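You operate a simulated robot arm through the tools that you are given. There is no shell and no other tool. Be economical: measure what you need, move in short steps, check, and stop when the job is done.

The job below is to be done with a simulated robot arm. You get a single attempt, and the scene is never put back.

TASK
Take the steel block with a leaf on purple and put it on top of the book.

It is judged by the outcome, as a careful person would: the job done as asked, and still so three seconds after it is handed in. It fails if anything else is knocked over, pushed out of place, dropped, spilled or broken.

THE ROBOT
A 7-joint arm with a two-finger parallel gripper, fixed in place. Base frame: the origin is at the foot of the arm, x ahead of it, y to its left, z up; the work surface is at about z = 760. Lengths are in mm, angles in rad, forces in N, time in s.
With the tool pointing down near the work surface it reaches from about 200 to 680 mm from the base axis. Its first joint turns from -1.152 to 1.152 rad. Payload 2.4 kg.
The tool frame sits at the grasp point between the pads (the TCP): z along the fingers, y along the line on which they close. The tips reach 30 mm beyond it. Largest opening 94 mm; finger width 28, thickness 10; the body of the gripper, 50 by 96 mm, starts 55 mm behind the TCP.
Orientation is that of the tool frame in the base frame, as a unit quaternion [w, x, y, z]. With the fingers straight down and closing along the base's y, the tool's x points along the base's -x, its y along +y and its z along -z.

THE INTERFACE
- The arm moves only by the tool jog_arm. Its argument "increments" is a list of rows, each a list of 5 numbers: the shift along the base's x, y, z in mm, then the turn about the base's z in degrees, then the opening, from 0 (shut) to 1 (fully open). In form: [[x, y, z, yaw, jaw], ...]. A call has 1 to 20 rows; each row is the pose to reach, as a shift and turn from the pose commanded when the call began. Rows are played at 5 a second. More than 50 mm and 0.15 rad between two rows, or a gripper value outside its range, and nothing of the call is played. A pose out of reach is approached as far as the arm can. The call stops where the force on the tool passes 40 N (or 10 N more than at its start, if that is more) or the arm is blocked; 0.2 s more then pass. The fingers move at their own pace (about 153 mm/s each) and stop on an object; they squeeze with about 36 N. The grip force told is the motor's: it shows also when the fingers shut on nothing. Time passes only in rows, and 0.2 s behind the last, so rows that repeat a pose let the fingers close. The reply holds the time, the measured pose of the TCP, the force on the tool along the base axes, the opening and the grip force, in the units named above and with some noise, and new pictures: "views" is both (left out), scene, wrist or none.
- Cameras (640 x 400 px; columns grow to the right, rows downward): "scene" is fixed at [22, 461.9, 1447.4]; the picture's right is [-0.89, -0.46, 0.00], its down [-0.25, 0.47, -0.84] and it looks along [0.39, -0.75, -0.54] (base axes); focal length 331 px, centre (320, 200). "wrist" rides on the gripper at [76, 14, -103] in the tool frame; the picture's right is [-0.18, 0.98, 0.00], its down [-0.75, -0.14, -0.64] and it looks along [-0.63, -0.12, 0.77] (tool axes); focal length 243 px, centre (320, 200). There is no depth. A picture from a camera that has moved, and an enlarged one, comes with that camera's place and axes in the base frame and with its lens.
- close_up(camera, box): a new picture of the part [left, top, right, bottom] of that camera's present view, enlarged. The clock stands still meanwhile.
- sign_off(): hands the job in; it is judged then, once.

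Go step by step. Nothing tells you positions but the pictures and the camera data: compare them with the known pose of the tool, close in by small moves and look again before you grip or let go. The budget is 90 turns and 170 pictures, counting those below and the enlarged ones. Unless the task says otherwise, let go and move clear before handing in, and close with one line.

The tools are called after "Request:" as name(argument=value, ...) on one line, values as JSON. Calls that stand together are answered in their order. jog_arm: Moves the arm, as the interface text tells. Its arguments: {"type":"object","properties":{"increments":{"type":"array","items":{"type":"array","items":{"type":"number"}}},"views":{"type":"string","enum":["both","scene","wrist","none"]}},"required":["increments"]} The other tools are called the same way: close_up (camera, box) takes an enlarged picture of a part of a camera's view; sign_off () hands the job in.

At the start:

```text
time: 0.0
tool_pos: [312.9, -323.5, 1036.0]
ee_rot: [0.001, -0.001, 1.0, 0.0]
wrist_force: [-0.3, 0.5, 0.6]
width: 94.1
grasp_force: 0.1
```

scene: 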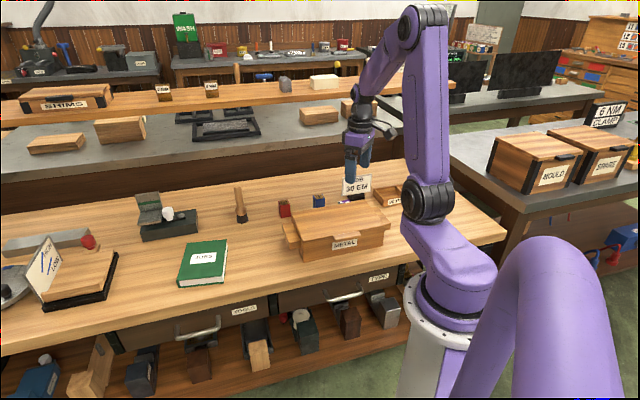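
wrist: 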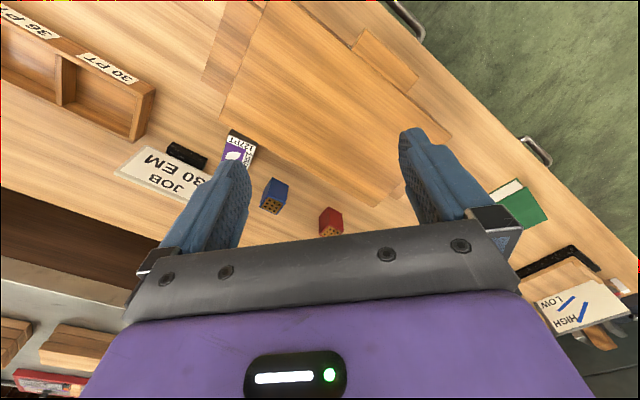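

I see a purple-labelled item near the red and blue blocks, beside the METAL box, and a green book on the bench. I'll enlarge both views first.

Request:
close_up(camera="wrist", box=[110, 100, 370, 262])

Request:
close_up(camera="scene", box=[260, 150, 420, 250])

Request:
close_up(camera="scene", box=[120, 180, 280, 300])

```text
2.46 times, centred on (240, 181) of wrist
camera zoom: at [236.3, -308.1, 1137.2], right [0.18, 0.98, 0.0], down [0.75, -0.14, 0.64], along [0.63, -0.12, -0.77], focal length 597 px, centre (517, 247)
```

zoom: 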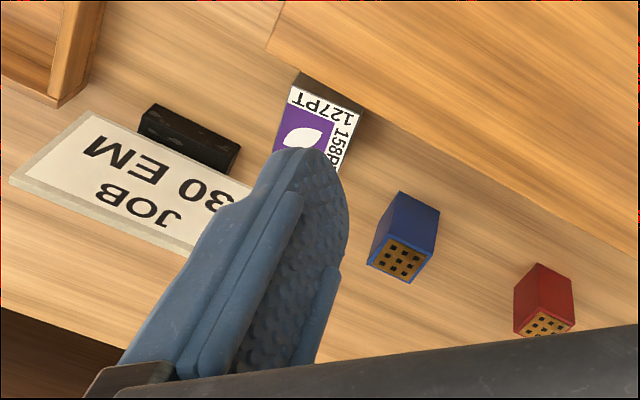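

```text
4.00 times, centred on (340, 200) of scene
camera zoom: at [22.0, 461.9, 1447.4], right [-0.89, -0.46, 0.0], down [-0.25, 0.47, -0.84], along [0.39, -0.75, -0.54], focal length 1324 px, centre (240, 200)
```

zoom: 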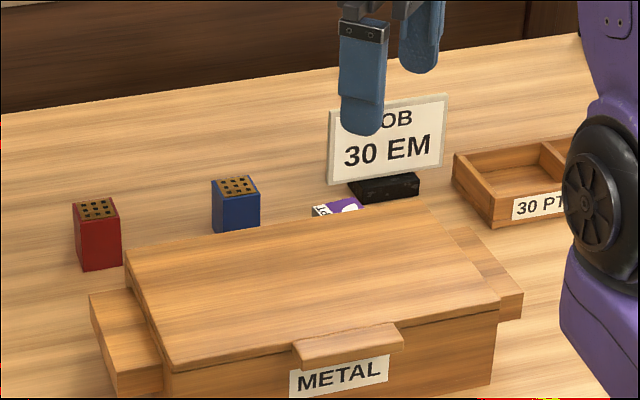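

```text
3.33 times, centred on (200, 240) of scene
camera zoom: at [22.0, 461.9, 1447.4], right [-0.89, -0.46, 0.0], down [-0.25, 0.47, -0.84], along [0.39, -0.75, -0.54], focal length 1103 px, centre (720, 67)
```

zoom: 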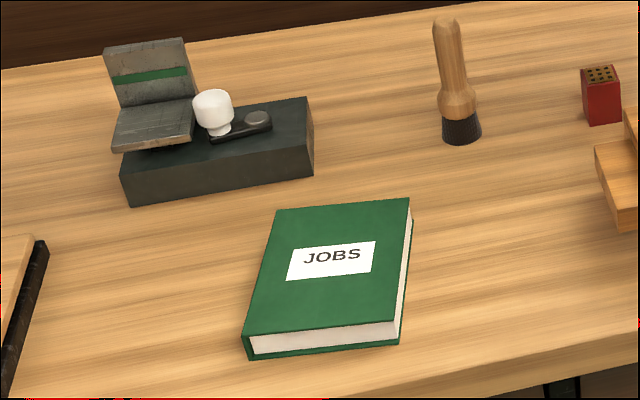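

The leaf block is behind the METAL box at about (405, -478), with its top near z 790. I'll shift sideways so the fingers don't hide it.

Request:
jog_arm(increments=[[0, -40, 0, 0, 1], [0, -80, 0, 0, 1], [0, -120, 0, 0, 1], [0, -150, 0, 0, 1], [0, -150, 0, 0, 1]], views="wrist")

```text
time: 1.2
tool_pos: [313.1, -473.5, 1035.8]
ee_rot: [-0.001, 0.0, 1.0, 0.0]
wrist_force: [-0.2, 0.1, -1.6]
width: 94.0
grasp_force: 0.1
camera wrist: at [236.2, -458.8, 1137.4], right [0.18, 0.98, 0.0], down [0.75, -0.14, 0.64], along [0.63, -0.12, -0.77], focal length 243 px, centre (320, 200)
```

wrist: 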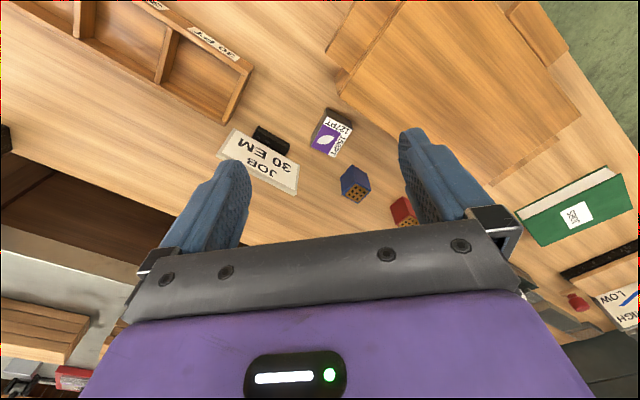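

The block is now clear between the fingers. I'll enlarge it to measure it.

Request:
close_up(camera="wrist", box=[260, 80, 420, 180])

```text
4.00 times, centred on (340, 130) of wrist
camera zoom: at [236.2, -458.8, 1137.4], right [0.18, 0.98, 0.0], down [0.75, -0.14, 0.64], along [0.63, -0.12, -0.77], focal length 970 px, centre (240, 480)
```

zoom: 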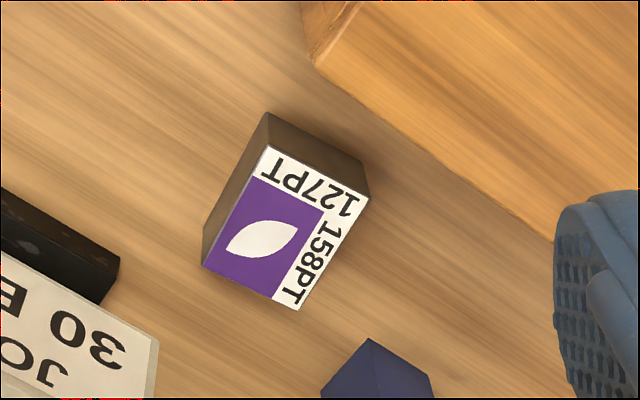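

The block measures about 42 x 52 x 35 mm, centred at (400, -473). The short side lies along 52.7°, so I'll turn -37° and go above it.

Request:
jog_arm(increments=[[20, 0, 0, -7.5, 1], [40, 0, -20, -15, 1], [60, 0, -40, -22.5, 1], [80, 0, -60, -30, 1], [87, 0, -90, -37.3, 1], [87, 0, -130, -37.3, 1], [87, 0, -150, -37.3, 1], [87, 0, -150, -37.3, 1]])

```text
time: 3.0
tool_pos: [399.8, -474.6, 885.9]
ee_rot: [0.0, 0.32, 0.947, -0.001]
wrist_force: [0.3, -0.3, 0.2]
width: 94.0
grasp_force: 0.0
camera wrist: at [346.9, -414.8, 986.8], right [0.74, 0.67, 0.0], down [0.51, -0.57, 0.64], along [0.43, -0.48, -0.77], focal length 243 px, centre (320, 200)
```

scene: 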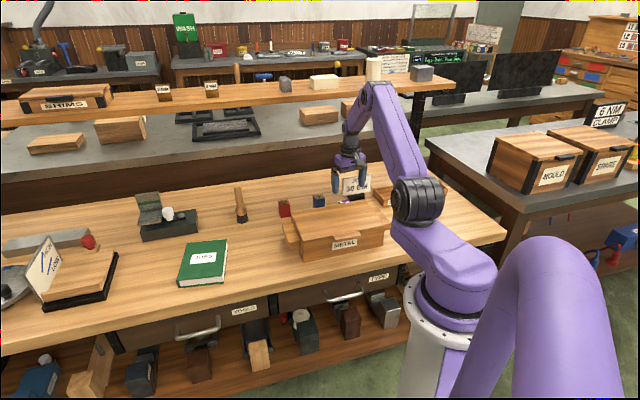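
wrist: 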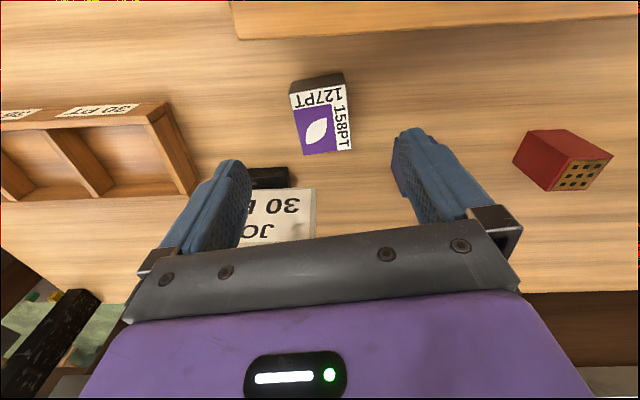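

The block is centred under the tool to within 2 mm, with about 2° of yaw left to correct. I'll descend in steps with the jaws slightly narrowed.

Request:
jog_arm(increments=[[0.5, 1.5, 0, -2, 0.8], [0.5, 1.5, -30, -2, 0.8], [0.5, 1.5, -55, -2, 0.8], [0.5, 1.5, -55, -2, 0.8]])

Request:
close_up(camera="wrist", box=[200, 0, 520, 200])

Request:
close_up(camera="scene", box=[270, 130, 430, 230])

```text
time: 4.0
tool_pos: [399.9, -470.4, 832.3]
ee_rot: [-0.001, 0.337, 0.942, 0.0]
wrist_force: [-0.4, 0.7, 0.7]
width: 75.4
grasp_force: 0.0
camera wrist: at [349.5, -410.7, 932.6], right [0.77, 0.64, 0.0], down [0.49, -0.59, 0.64], along [0.41, -0.49, -0.77], focal length 243 px, centre (320, 200)
```

scene: 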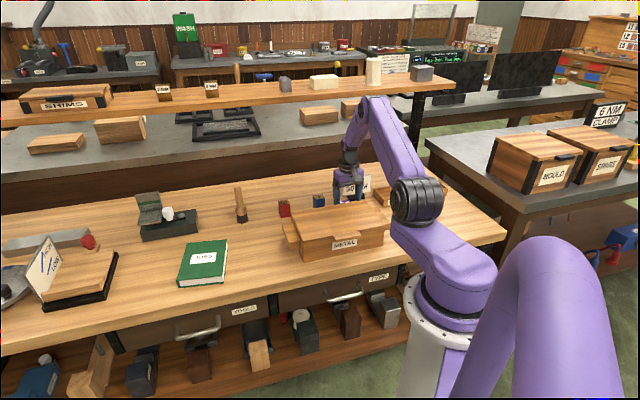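
wrist: 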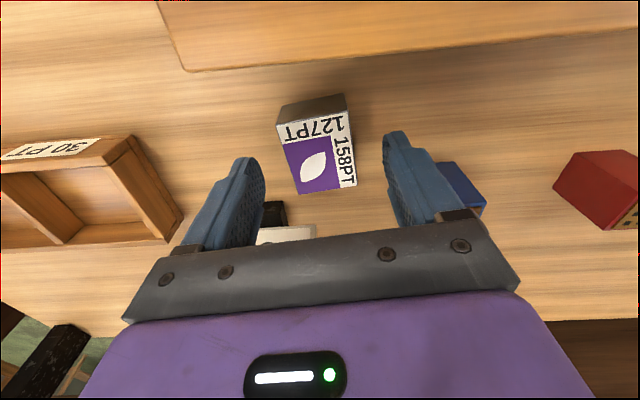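

```text
2.00 times, centred on (360, 100) of wrist
camera zoom: at [349.5, -410.7, 932.6], right [0.77, 0.64, 0.0], down [0.49, -0.59, 0.64], along [0.41, -0.49, -0.77], focal length 485 px, centre (240, 400)
```

zoom: 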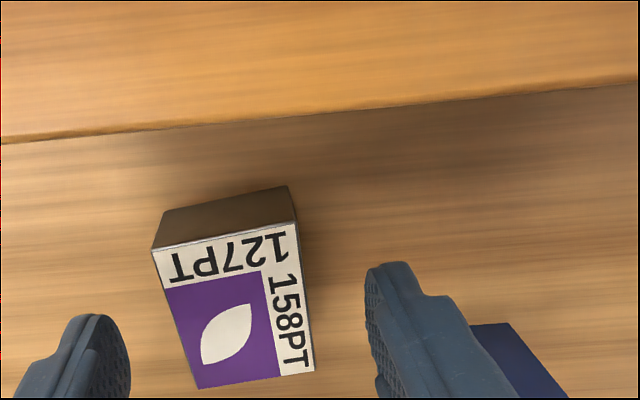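

```text
4.00 times, centred on (350, 180) of scene
camera zoom: at [22.0, 461.9, 1447.4], right [-0.89, -0.46, 0.0], down [-0.25, 0.47, -0.84], along [0.39, -0.75, -0.54], focal length 1324 px, centre (200, 280)
```

zoom: 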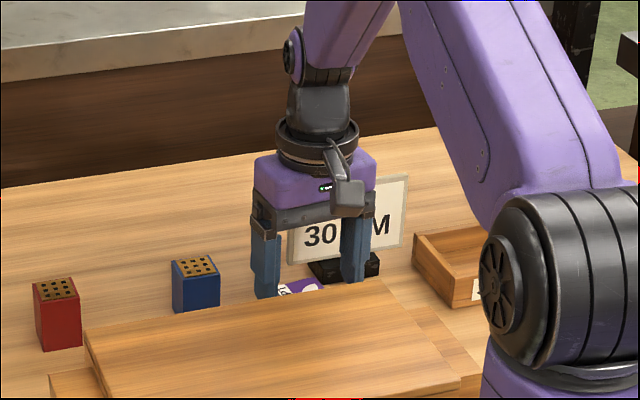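

The tool is aligned to about 1 mm and 1°, so I'll go down to z ≈ 795 and close.

Request:
jog_arm(increments=[[0, 0, -20, 0, 0.8], [0, 0, -35, 0, 0.8], [0, 0, -35, 0, 0.8], [0, 0, -35, 0, 0], [0, 0, -35, 0, 0], [0, 0, -35, 0, 0]])

```text
time: 5.4
tool_pos: [401.2, -472.9, 794.7]
ee_rot: [0.0, 0.335, 0.942, 0.0]
wrist_force: [0.8, -1.1, -0.1]
width: 48.7
grasp_force: 36.0
camera wrist: at [349.9, -411.9, 896.5], right [0.77, 0.64, 0.0], down [0.49, -0.59, 0.64], along [0.41, -0.49, -0.77], focal length 243 px, centre (320, 200)
```

scene: 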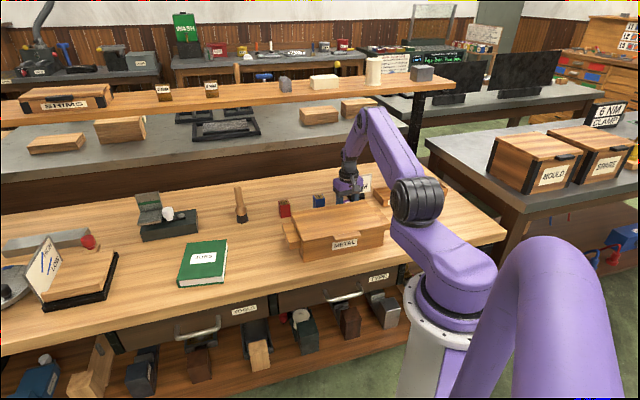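
wrist: 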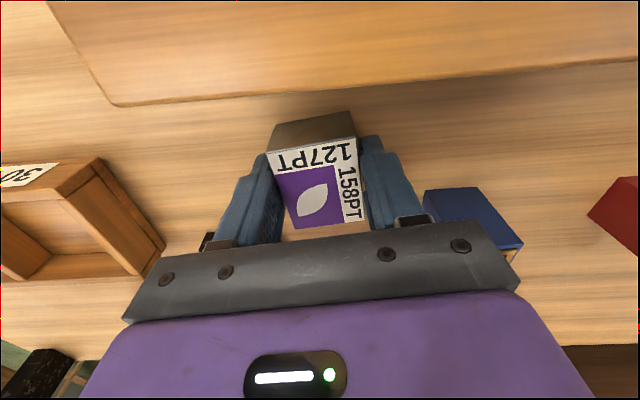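

The grip closed at 48.7 mm, a little wider than I measured. I'll look closely before lifting.

Request:
close_up(camera="wrist", box=[220, 90, 420, 250])

```text
2.50 times, centred on (320, 170) of wrist
camera zoom: at [349.9, -411.9, 896.5], right [0.77, 0.64, 0.0], down [0.49, -0.59, 0.64], along [0.41, -0.49, -0.77], focal length 606 px, centre (320, 275)
```

zoom: 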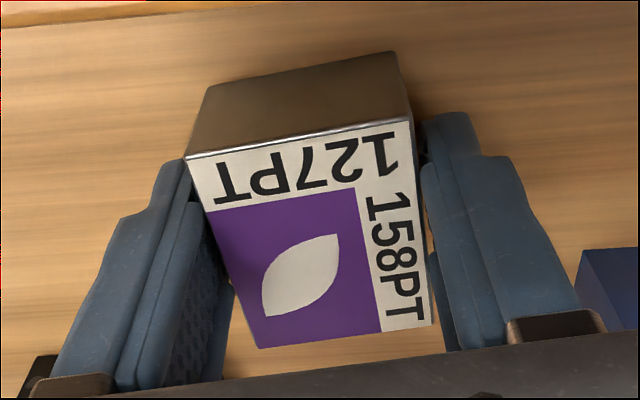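

Geometry says the block is aligned and hasn't moved. I'll lift a little and check that it comes along.

Request:
jog_arm(increments=[[0, 0, 5, 0, 0], [0, 0, 15, 0, 0], [0, 0, 30, 0, 0], [0, 0, 30, 0, 0]])

Request:
close_up(camera="wrist", box=[220, 90, 420, 250])

Request:
close_up(camera="scene", box=[300, 150, 400, 220])

```text
time: 6.4
tool_pos: [400.8, -472.9, 826.0]
ee_rot: [0.0, 0.336, 0.942, 0.0]
wrist_force: [-0.5, 0.1, -2.4]
width: 48.7
grasp_force: 35.2
camera wrist: at [349.5, -412.2, 926.5], right [0.77, 0.64, 0.0], down [0.49, -0.59, 0.64], along [0.41, -0.49, -0.77], focal length 243 px, centre (320, 200)
```

scene: 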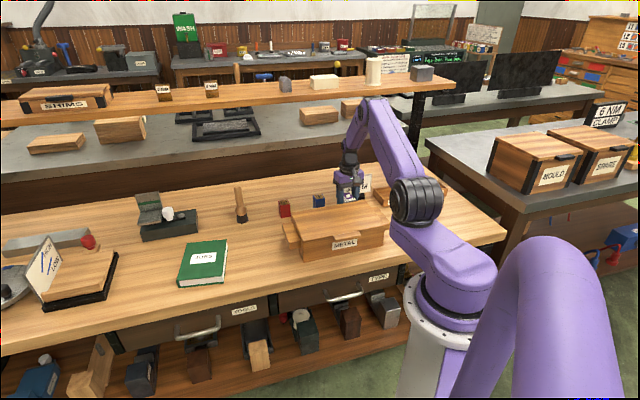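
wrist: 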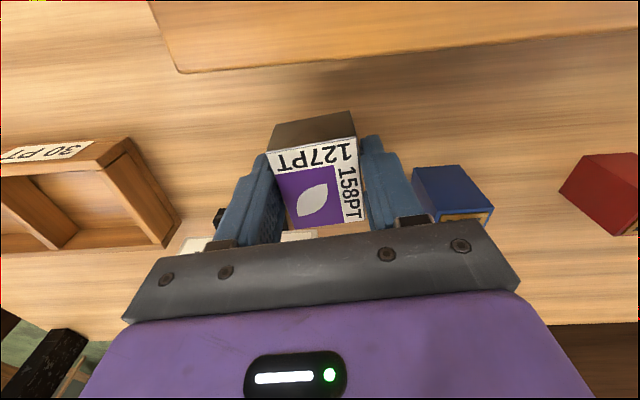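

```text
2.50 times, centred on (320, 170) of wrist
camera zoom: at [349.5, -412.2, 926.5], right [0.77, 0.64, 0.0], down [0.49, -0.59, 0.64], along [0.41, -0.49, -0.77], focal length 606 px, centre (320, 275)
```

zoom: 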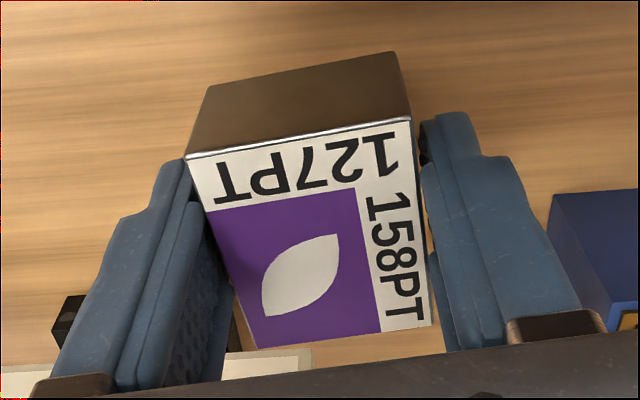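

```text
5.71 times, centred on (350, 185) of scene
camera zoom: at [22.0, 461.9, 1447.4], right [-0.89, -0.46, 0.0], down [-0.25, 0.47, -0.84], along [0.39, -0.75, -0.54], focal length 1891 px, centre (149, 286)
```

zoom: 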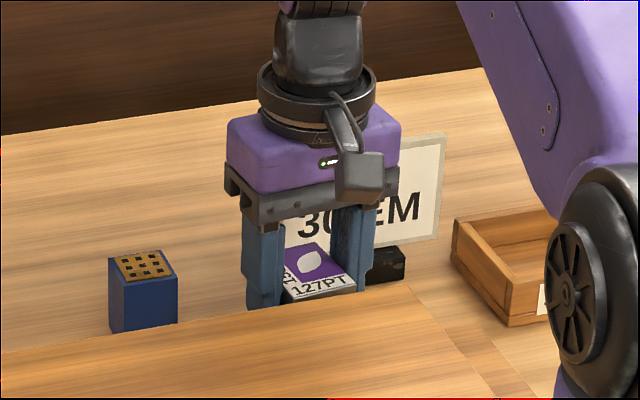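

The block is firmly held. The book's top looks centred at about (655, -25) with its edges at 34°, so I'll lift and carry the block high over there.

Request:
jog_arm(increments=[[0, 0, 40, 0, 0], [0, 0, 80, 0, 0], [0, 0, 124, 0, 0], [15, 28, 124, -1, 0], [30, 56, 124, -2, 0], [45, 84, 124, -3, 0], [60, 112, 124, -4, 0], [75, 140, 124, -5, 0], [90, 168, 124, -6, 0], [105, 196, 124, -7, 0], [120, 224, 124, -8, 0], [135, 252, 124, -9, 0], [150, 280, 124, -10, 0], [165, 308, 124, -11, 0], [180, 336, 124, -12, 0], [195, 364, 124, -13, 0], [210, 392, 124, -14, 0], [225, 420, 124, -15, 0], [239, 446, 124, -16, 0], [239, 446, 124, -16, 0]])

```text
time: 10.6
tool_pos: [640.1, -25.5, 948.8]
ee_rot: [0.0, 0.464, 0.886, 0.0]
wrist_force: [-0.2, 0.0, -1.8]
width: 48.6
grasp_force: 36.3
camera wrist: at [607.6, 46.0, 1050.1], right [0.91, 0.41, 0.0], down [0.31, -0.7, 0.64], along [0.26, -0.59, -0.77], focal length 243 px, centre (320, 200)
```

scene: 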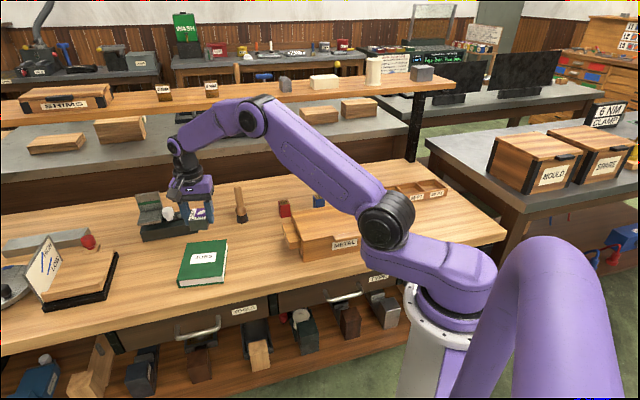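
wrist: 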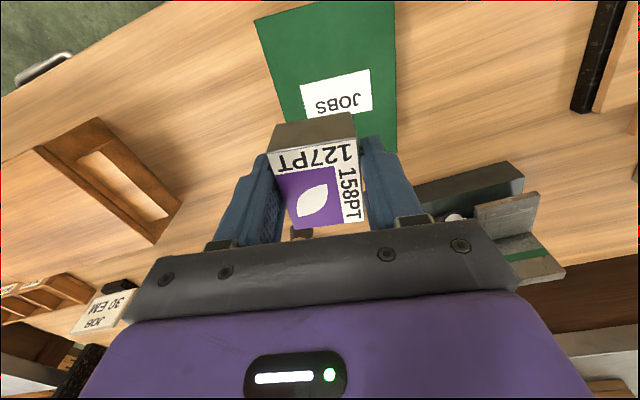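

The block is above the book and both cameras agree on the book's place, with its top near z 785. I'll lower to about 15 mm above it.

Request:
jog_arm(increments=[[3, 0, -35, 0, 0], [5, 0, -70, 0, 0], [5, 0, -100, 0, 0], [5, 0, -114, 0, 0], [5, 0, -114, 0, 0]])

Request:
close_up(camera="scene", box=[140, 190, 268, 290])

```text
time: 11.8
tool_pos: [644.9, -26.0, 835.9]
ee_rot: [0.0, 0.465, 0.886, 0.0]
wrist_force: [0.4, 0.3, -1.2]
width: 48.8
grasp_force: 35.8
camera wrist: at [612.2, 45.9, 937.5], right [0.91, 0.41, 0.0], down [0.31, -0.7, 0.64], along [0.26, -0.59, -0.77], focal length 243 px, centre (320, 200)
```

scene: 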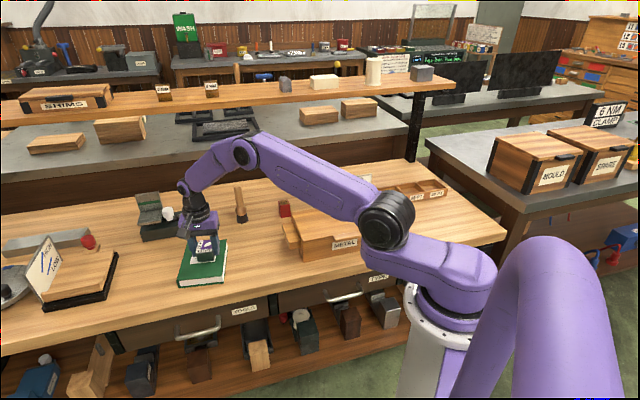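
wrist: 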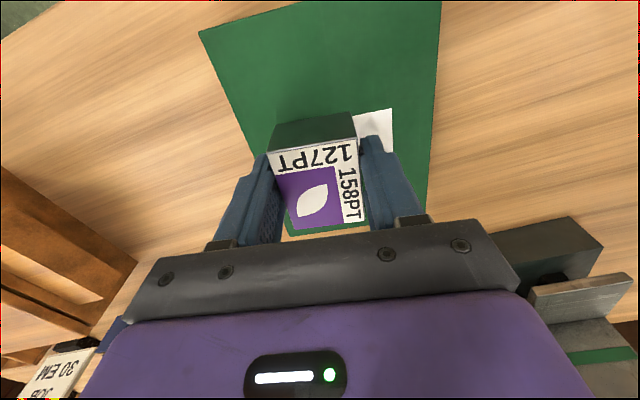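

```text
4.00 times, centred on (204, 240) of scene
camera zoom: at [22.0, 461.9, 1447.4], right [-0.89, -0.46, 0.0], down [-0.25, 0.47, -0.84], along [0.39, -0.75, -0.54], focal length 1324 px, centre (784, 40)
```

zoom: 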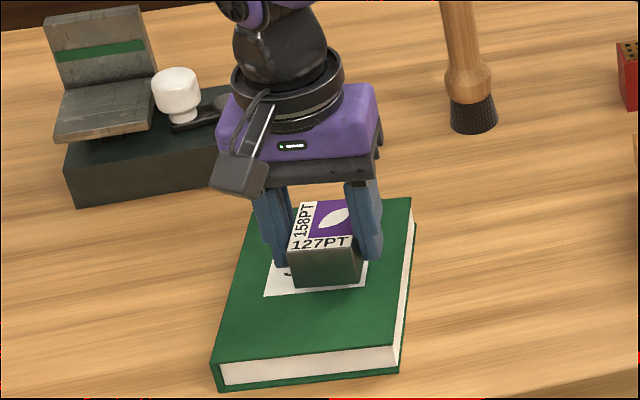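

The block hangs just above the book. I'll centre it slightly and lower gently, watching the force.

Request:
jog_arm(increments=[[7, 6, 0, 0, 0], [7, 6, -4, 0, 0], [7, 6, -8, 0, 0], [7, 6, -10, 0, 0], [7, 6, -10, 0, 0]], views="none")

Request:
close_up(camera="scene", box=[164, 210, 244, 290])

```text
time: 13.0
tool_pos: [651.1, -20.3, 826.9]
ee_rot: [0.0, 0.465, 0.886, 0.0]
wrist_force: [0.8, 0.1, -2.6]
width: 48.7
grasp_force: 36.1
```

```text
5.00 times, centred on (204, 250) of scene
camera zoom: at [22.0, 461.9, 1447.4], right [-0.89, -0.46, 0.0], down [-0.25, 0.47, -0.84], along [0.39, -0.75, -0.54], focal length 1654 px, centre (900, -50)
```

zoom: 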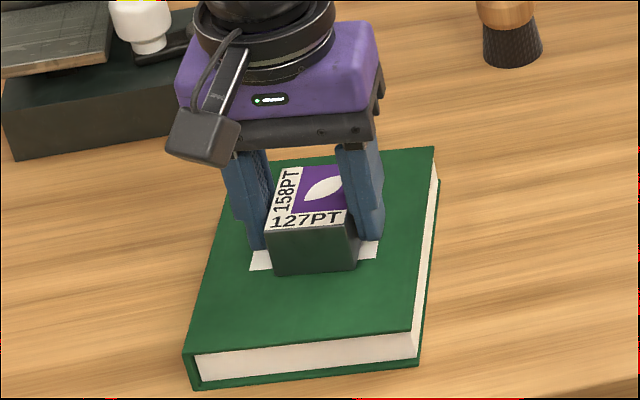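

It's not in contact yet, so I'll keep lowering in small steps until the force shows touch.

Request:
jog_arm(increments=[[0, 0, -1, 0, 0], [0, 0, -2, 0, 0], [0, 0, -3, 0, 0], [0, 0, -4, 0, 0], [0, 0, -4, 0, 0]], views="none")

```text
time: 14.2
tool_pos: [652.3, -18.7, 824.4]
ee_rot: [0.002, 0.465, 0.885, 0.001]
wrist_force: [-7.2, -1.8, 28.7]
width: 48.7
grasp_force: 36.1
```

It's in contact with about 29 N pressing, so I'll ease off a little before opening.

Request:
jog_arm(increments=[[0, 0, 1, 0, 0], [0, 0, 2, 0, 0], [0, 0, 2, 0, 0]], views="wrist")

Request:
close_up(camera="scene", box=[164, 210, 244, 290])

```text
time: 15.0
tool_pos: [653.0, -19.7, 824.0]
ee_rot: [0.001, 0.463, 0.886, 0.001]
wrist_force: [5.0, -1.4, 16.0]
width: 48.7
grasp_force: 36.5
camera wrist: at [619.7, 52.2, 925.3], right [0.91, 0.41, 0.0], down [0.31, -0.7, 0.64], along [0.26, -0.59, -0.77], focal length 243 px, centre (320, 200)
```

wrist: 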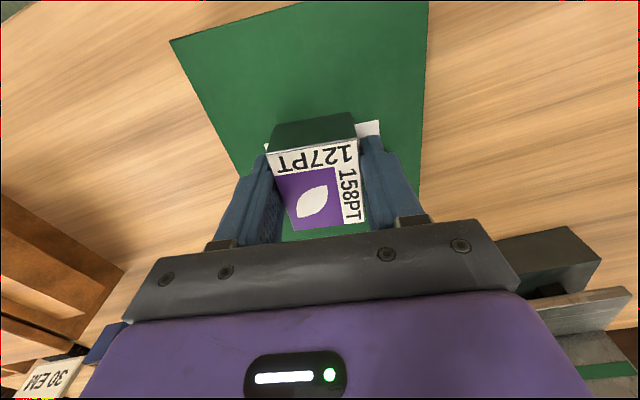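

```text
5.00 times, centred on (204, 250) of scene
camera zoom: at [21.7, 461.9, 1447.4], right [-0.89, -0.46, 0.0], down [-0.25, 0.47, -0.84], along [0.39, -0.75, -0.53], focal length 1654 px, centre (900, -50)
```

zoom: 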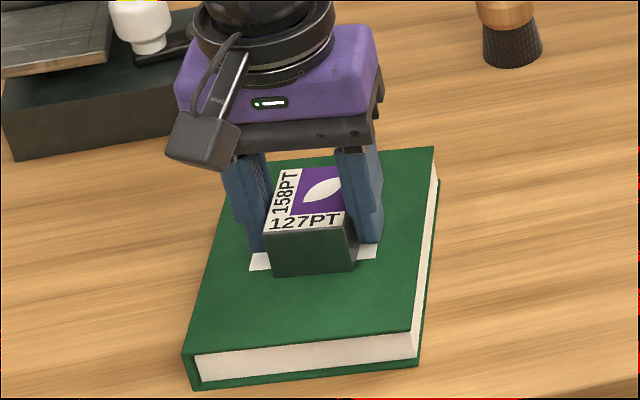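

The block rests flat on the book. I'll ease off one more millimetre, open gently and rise.

Request:
jog_arm(increments=[[0, 0, 1, 0, 0], [0, 0, 1, 0, 0], [0, 0, 1, 0, 0.6], [0, 0, 1, 0, 0.75], [0, 0, 1, 0, 0.75], [0, 0, 15, 0, 0.75], [0, 0, 40, 0, 0.75], [0, 0, 80, 0, 0.75], [0, 0, 120, 0, 0.75], [0, 0, 120, 0, 0.75]])

Request:
close_up(camera="scene", box=[140, 190, 268, 290])

```text
time: 17.2
tool_pos: [650.7, -21.6, 944.3]
ee_rot: [0.0, 0.464, 0.886, 0.0]
wrist_force: [-1.0, 0.0, -0.1]
width: 70.4
grasp_force: 0.1
camera wrist: at [619.3, 49.8, 1045.3], right [0.91, 0.41, 0.0], down [0.31, -0.7, 0.64], along [0.26, -0.59, -0.77], focal length 243 px, centre (320, 200)
```

scene: 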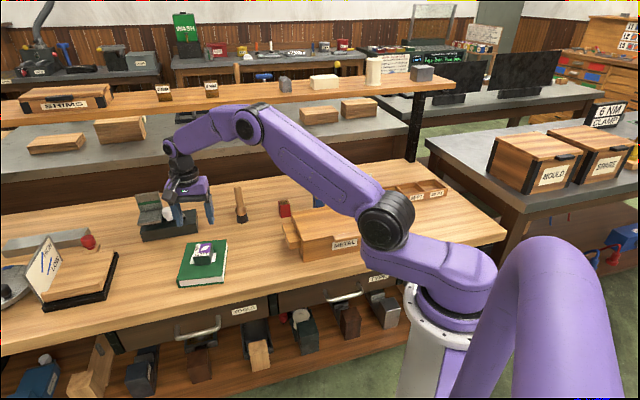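
wrist: 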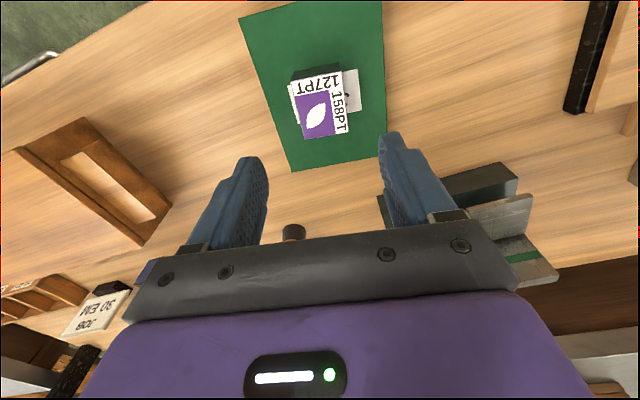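

```text
4.00 times, centred on (204, 240) of scene
camera zoom: at [22.0, 461.9, 1447.4], right [-0.89, -0.46, 0.0], down [-0.25, 0.47, -0.84], along [0.39, -0.75, -0.54], focal length 1324 px, centre (784, 40)
```

zoom: 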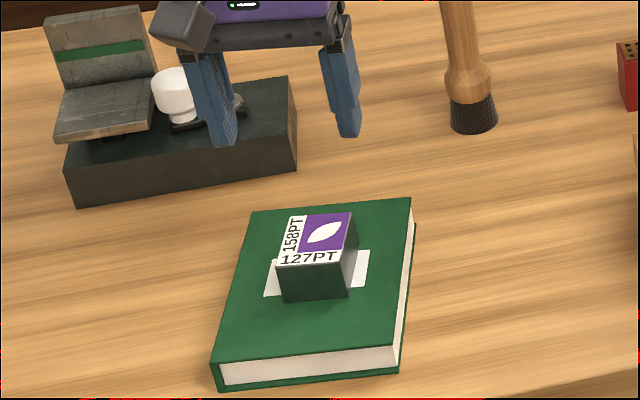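

The leaf block lies flat in the middle of the book, the gripper is clear and everything else looks as it was. I'm handing in.

Request:
sign_off()

```text
The job is handed in.
```

The steel block with the leaf on purple is lying flat on top of the book, the gripper is clear, and nothing else was moved.
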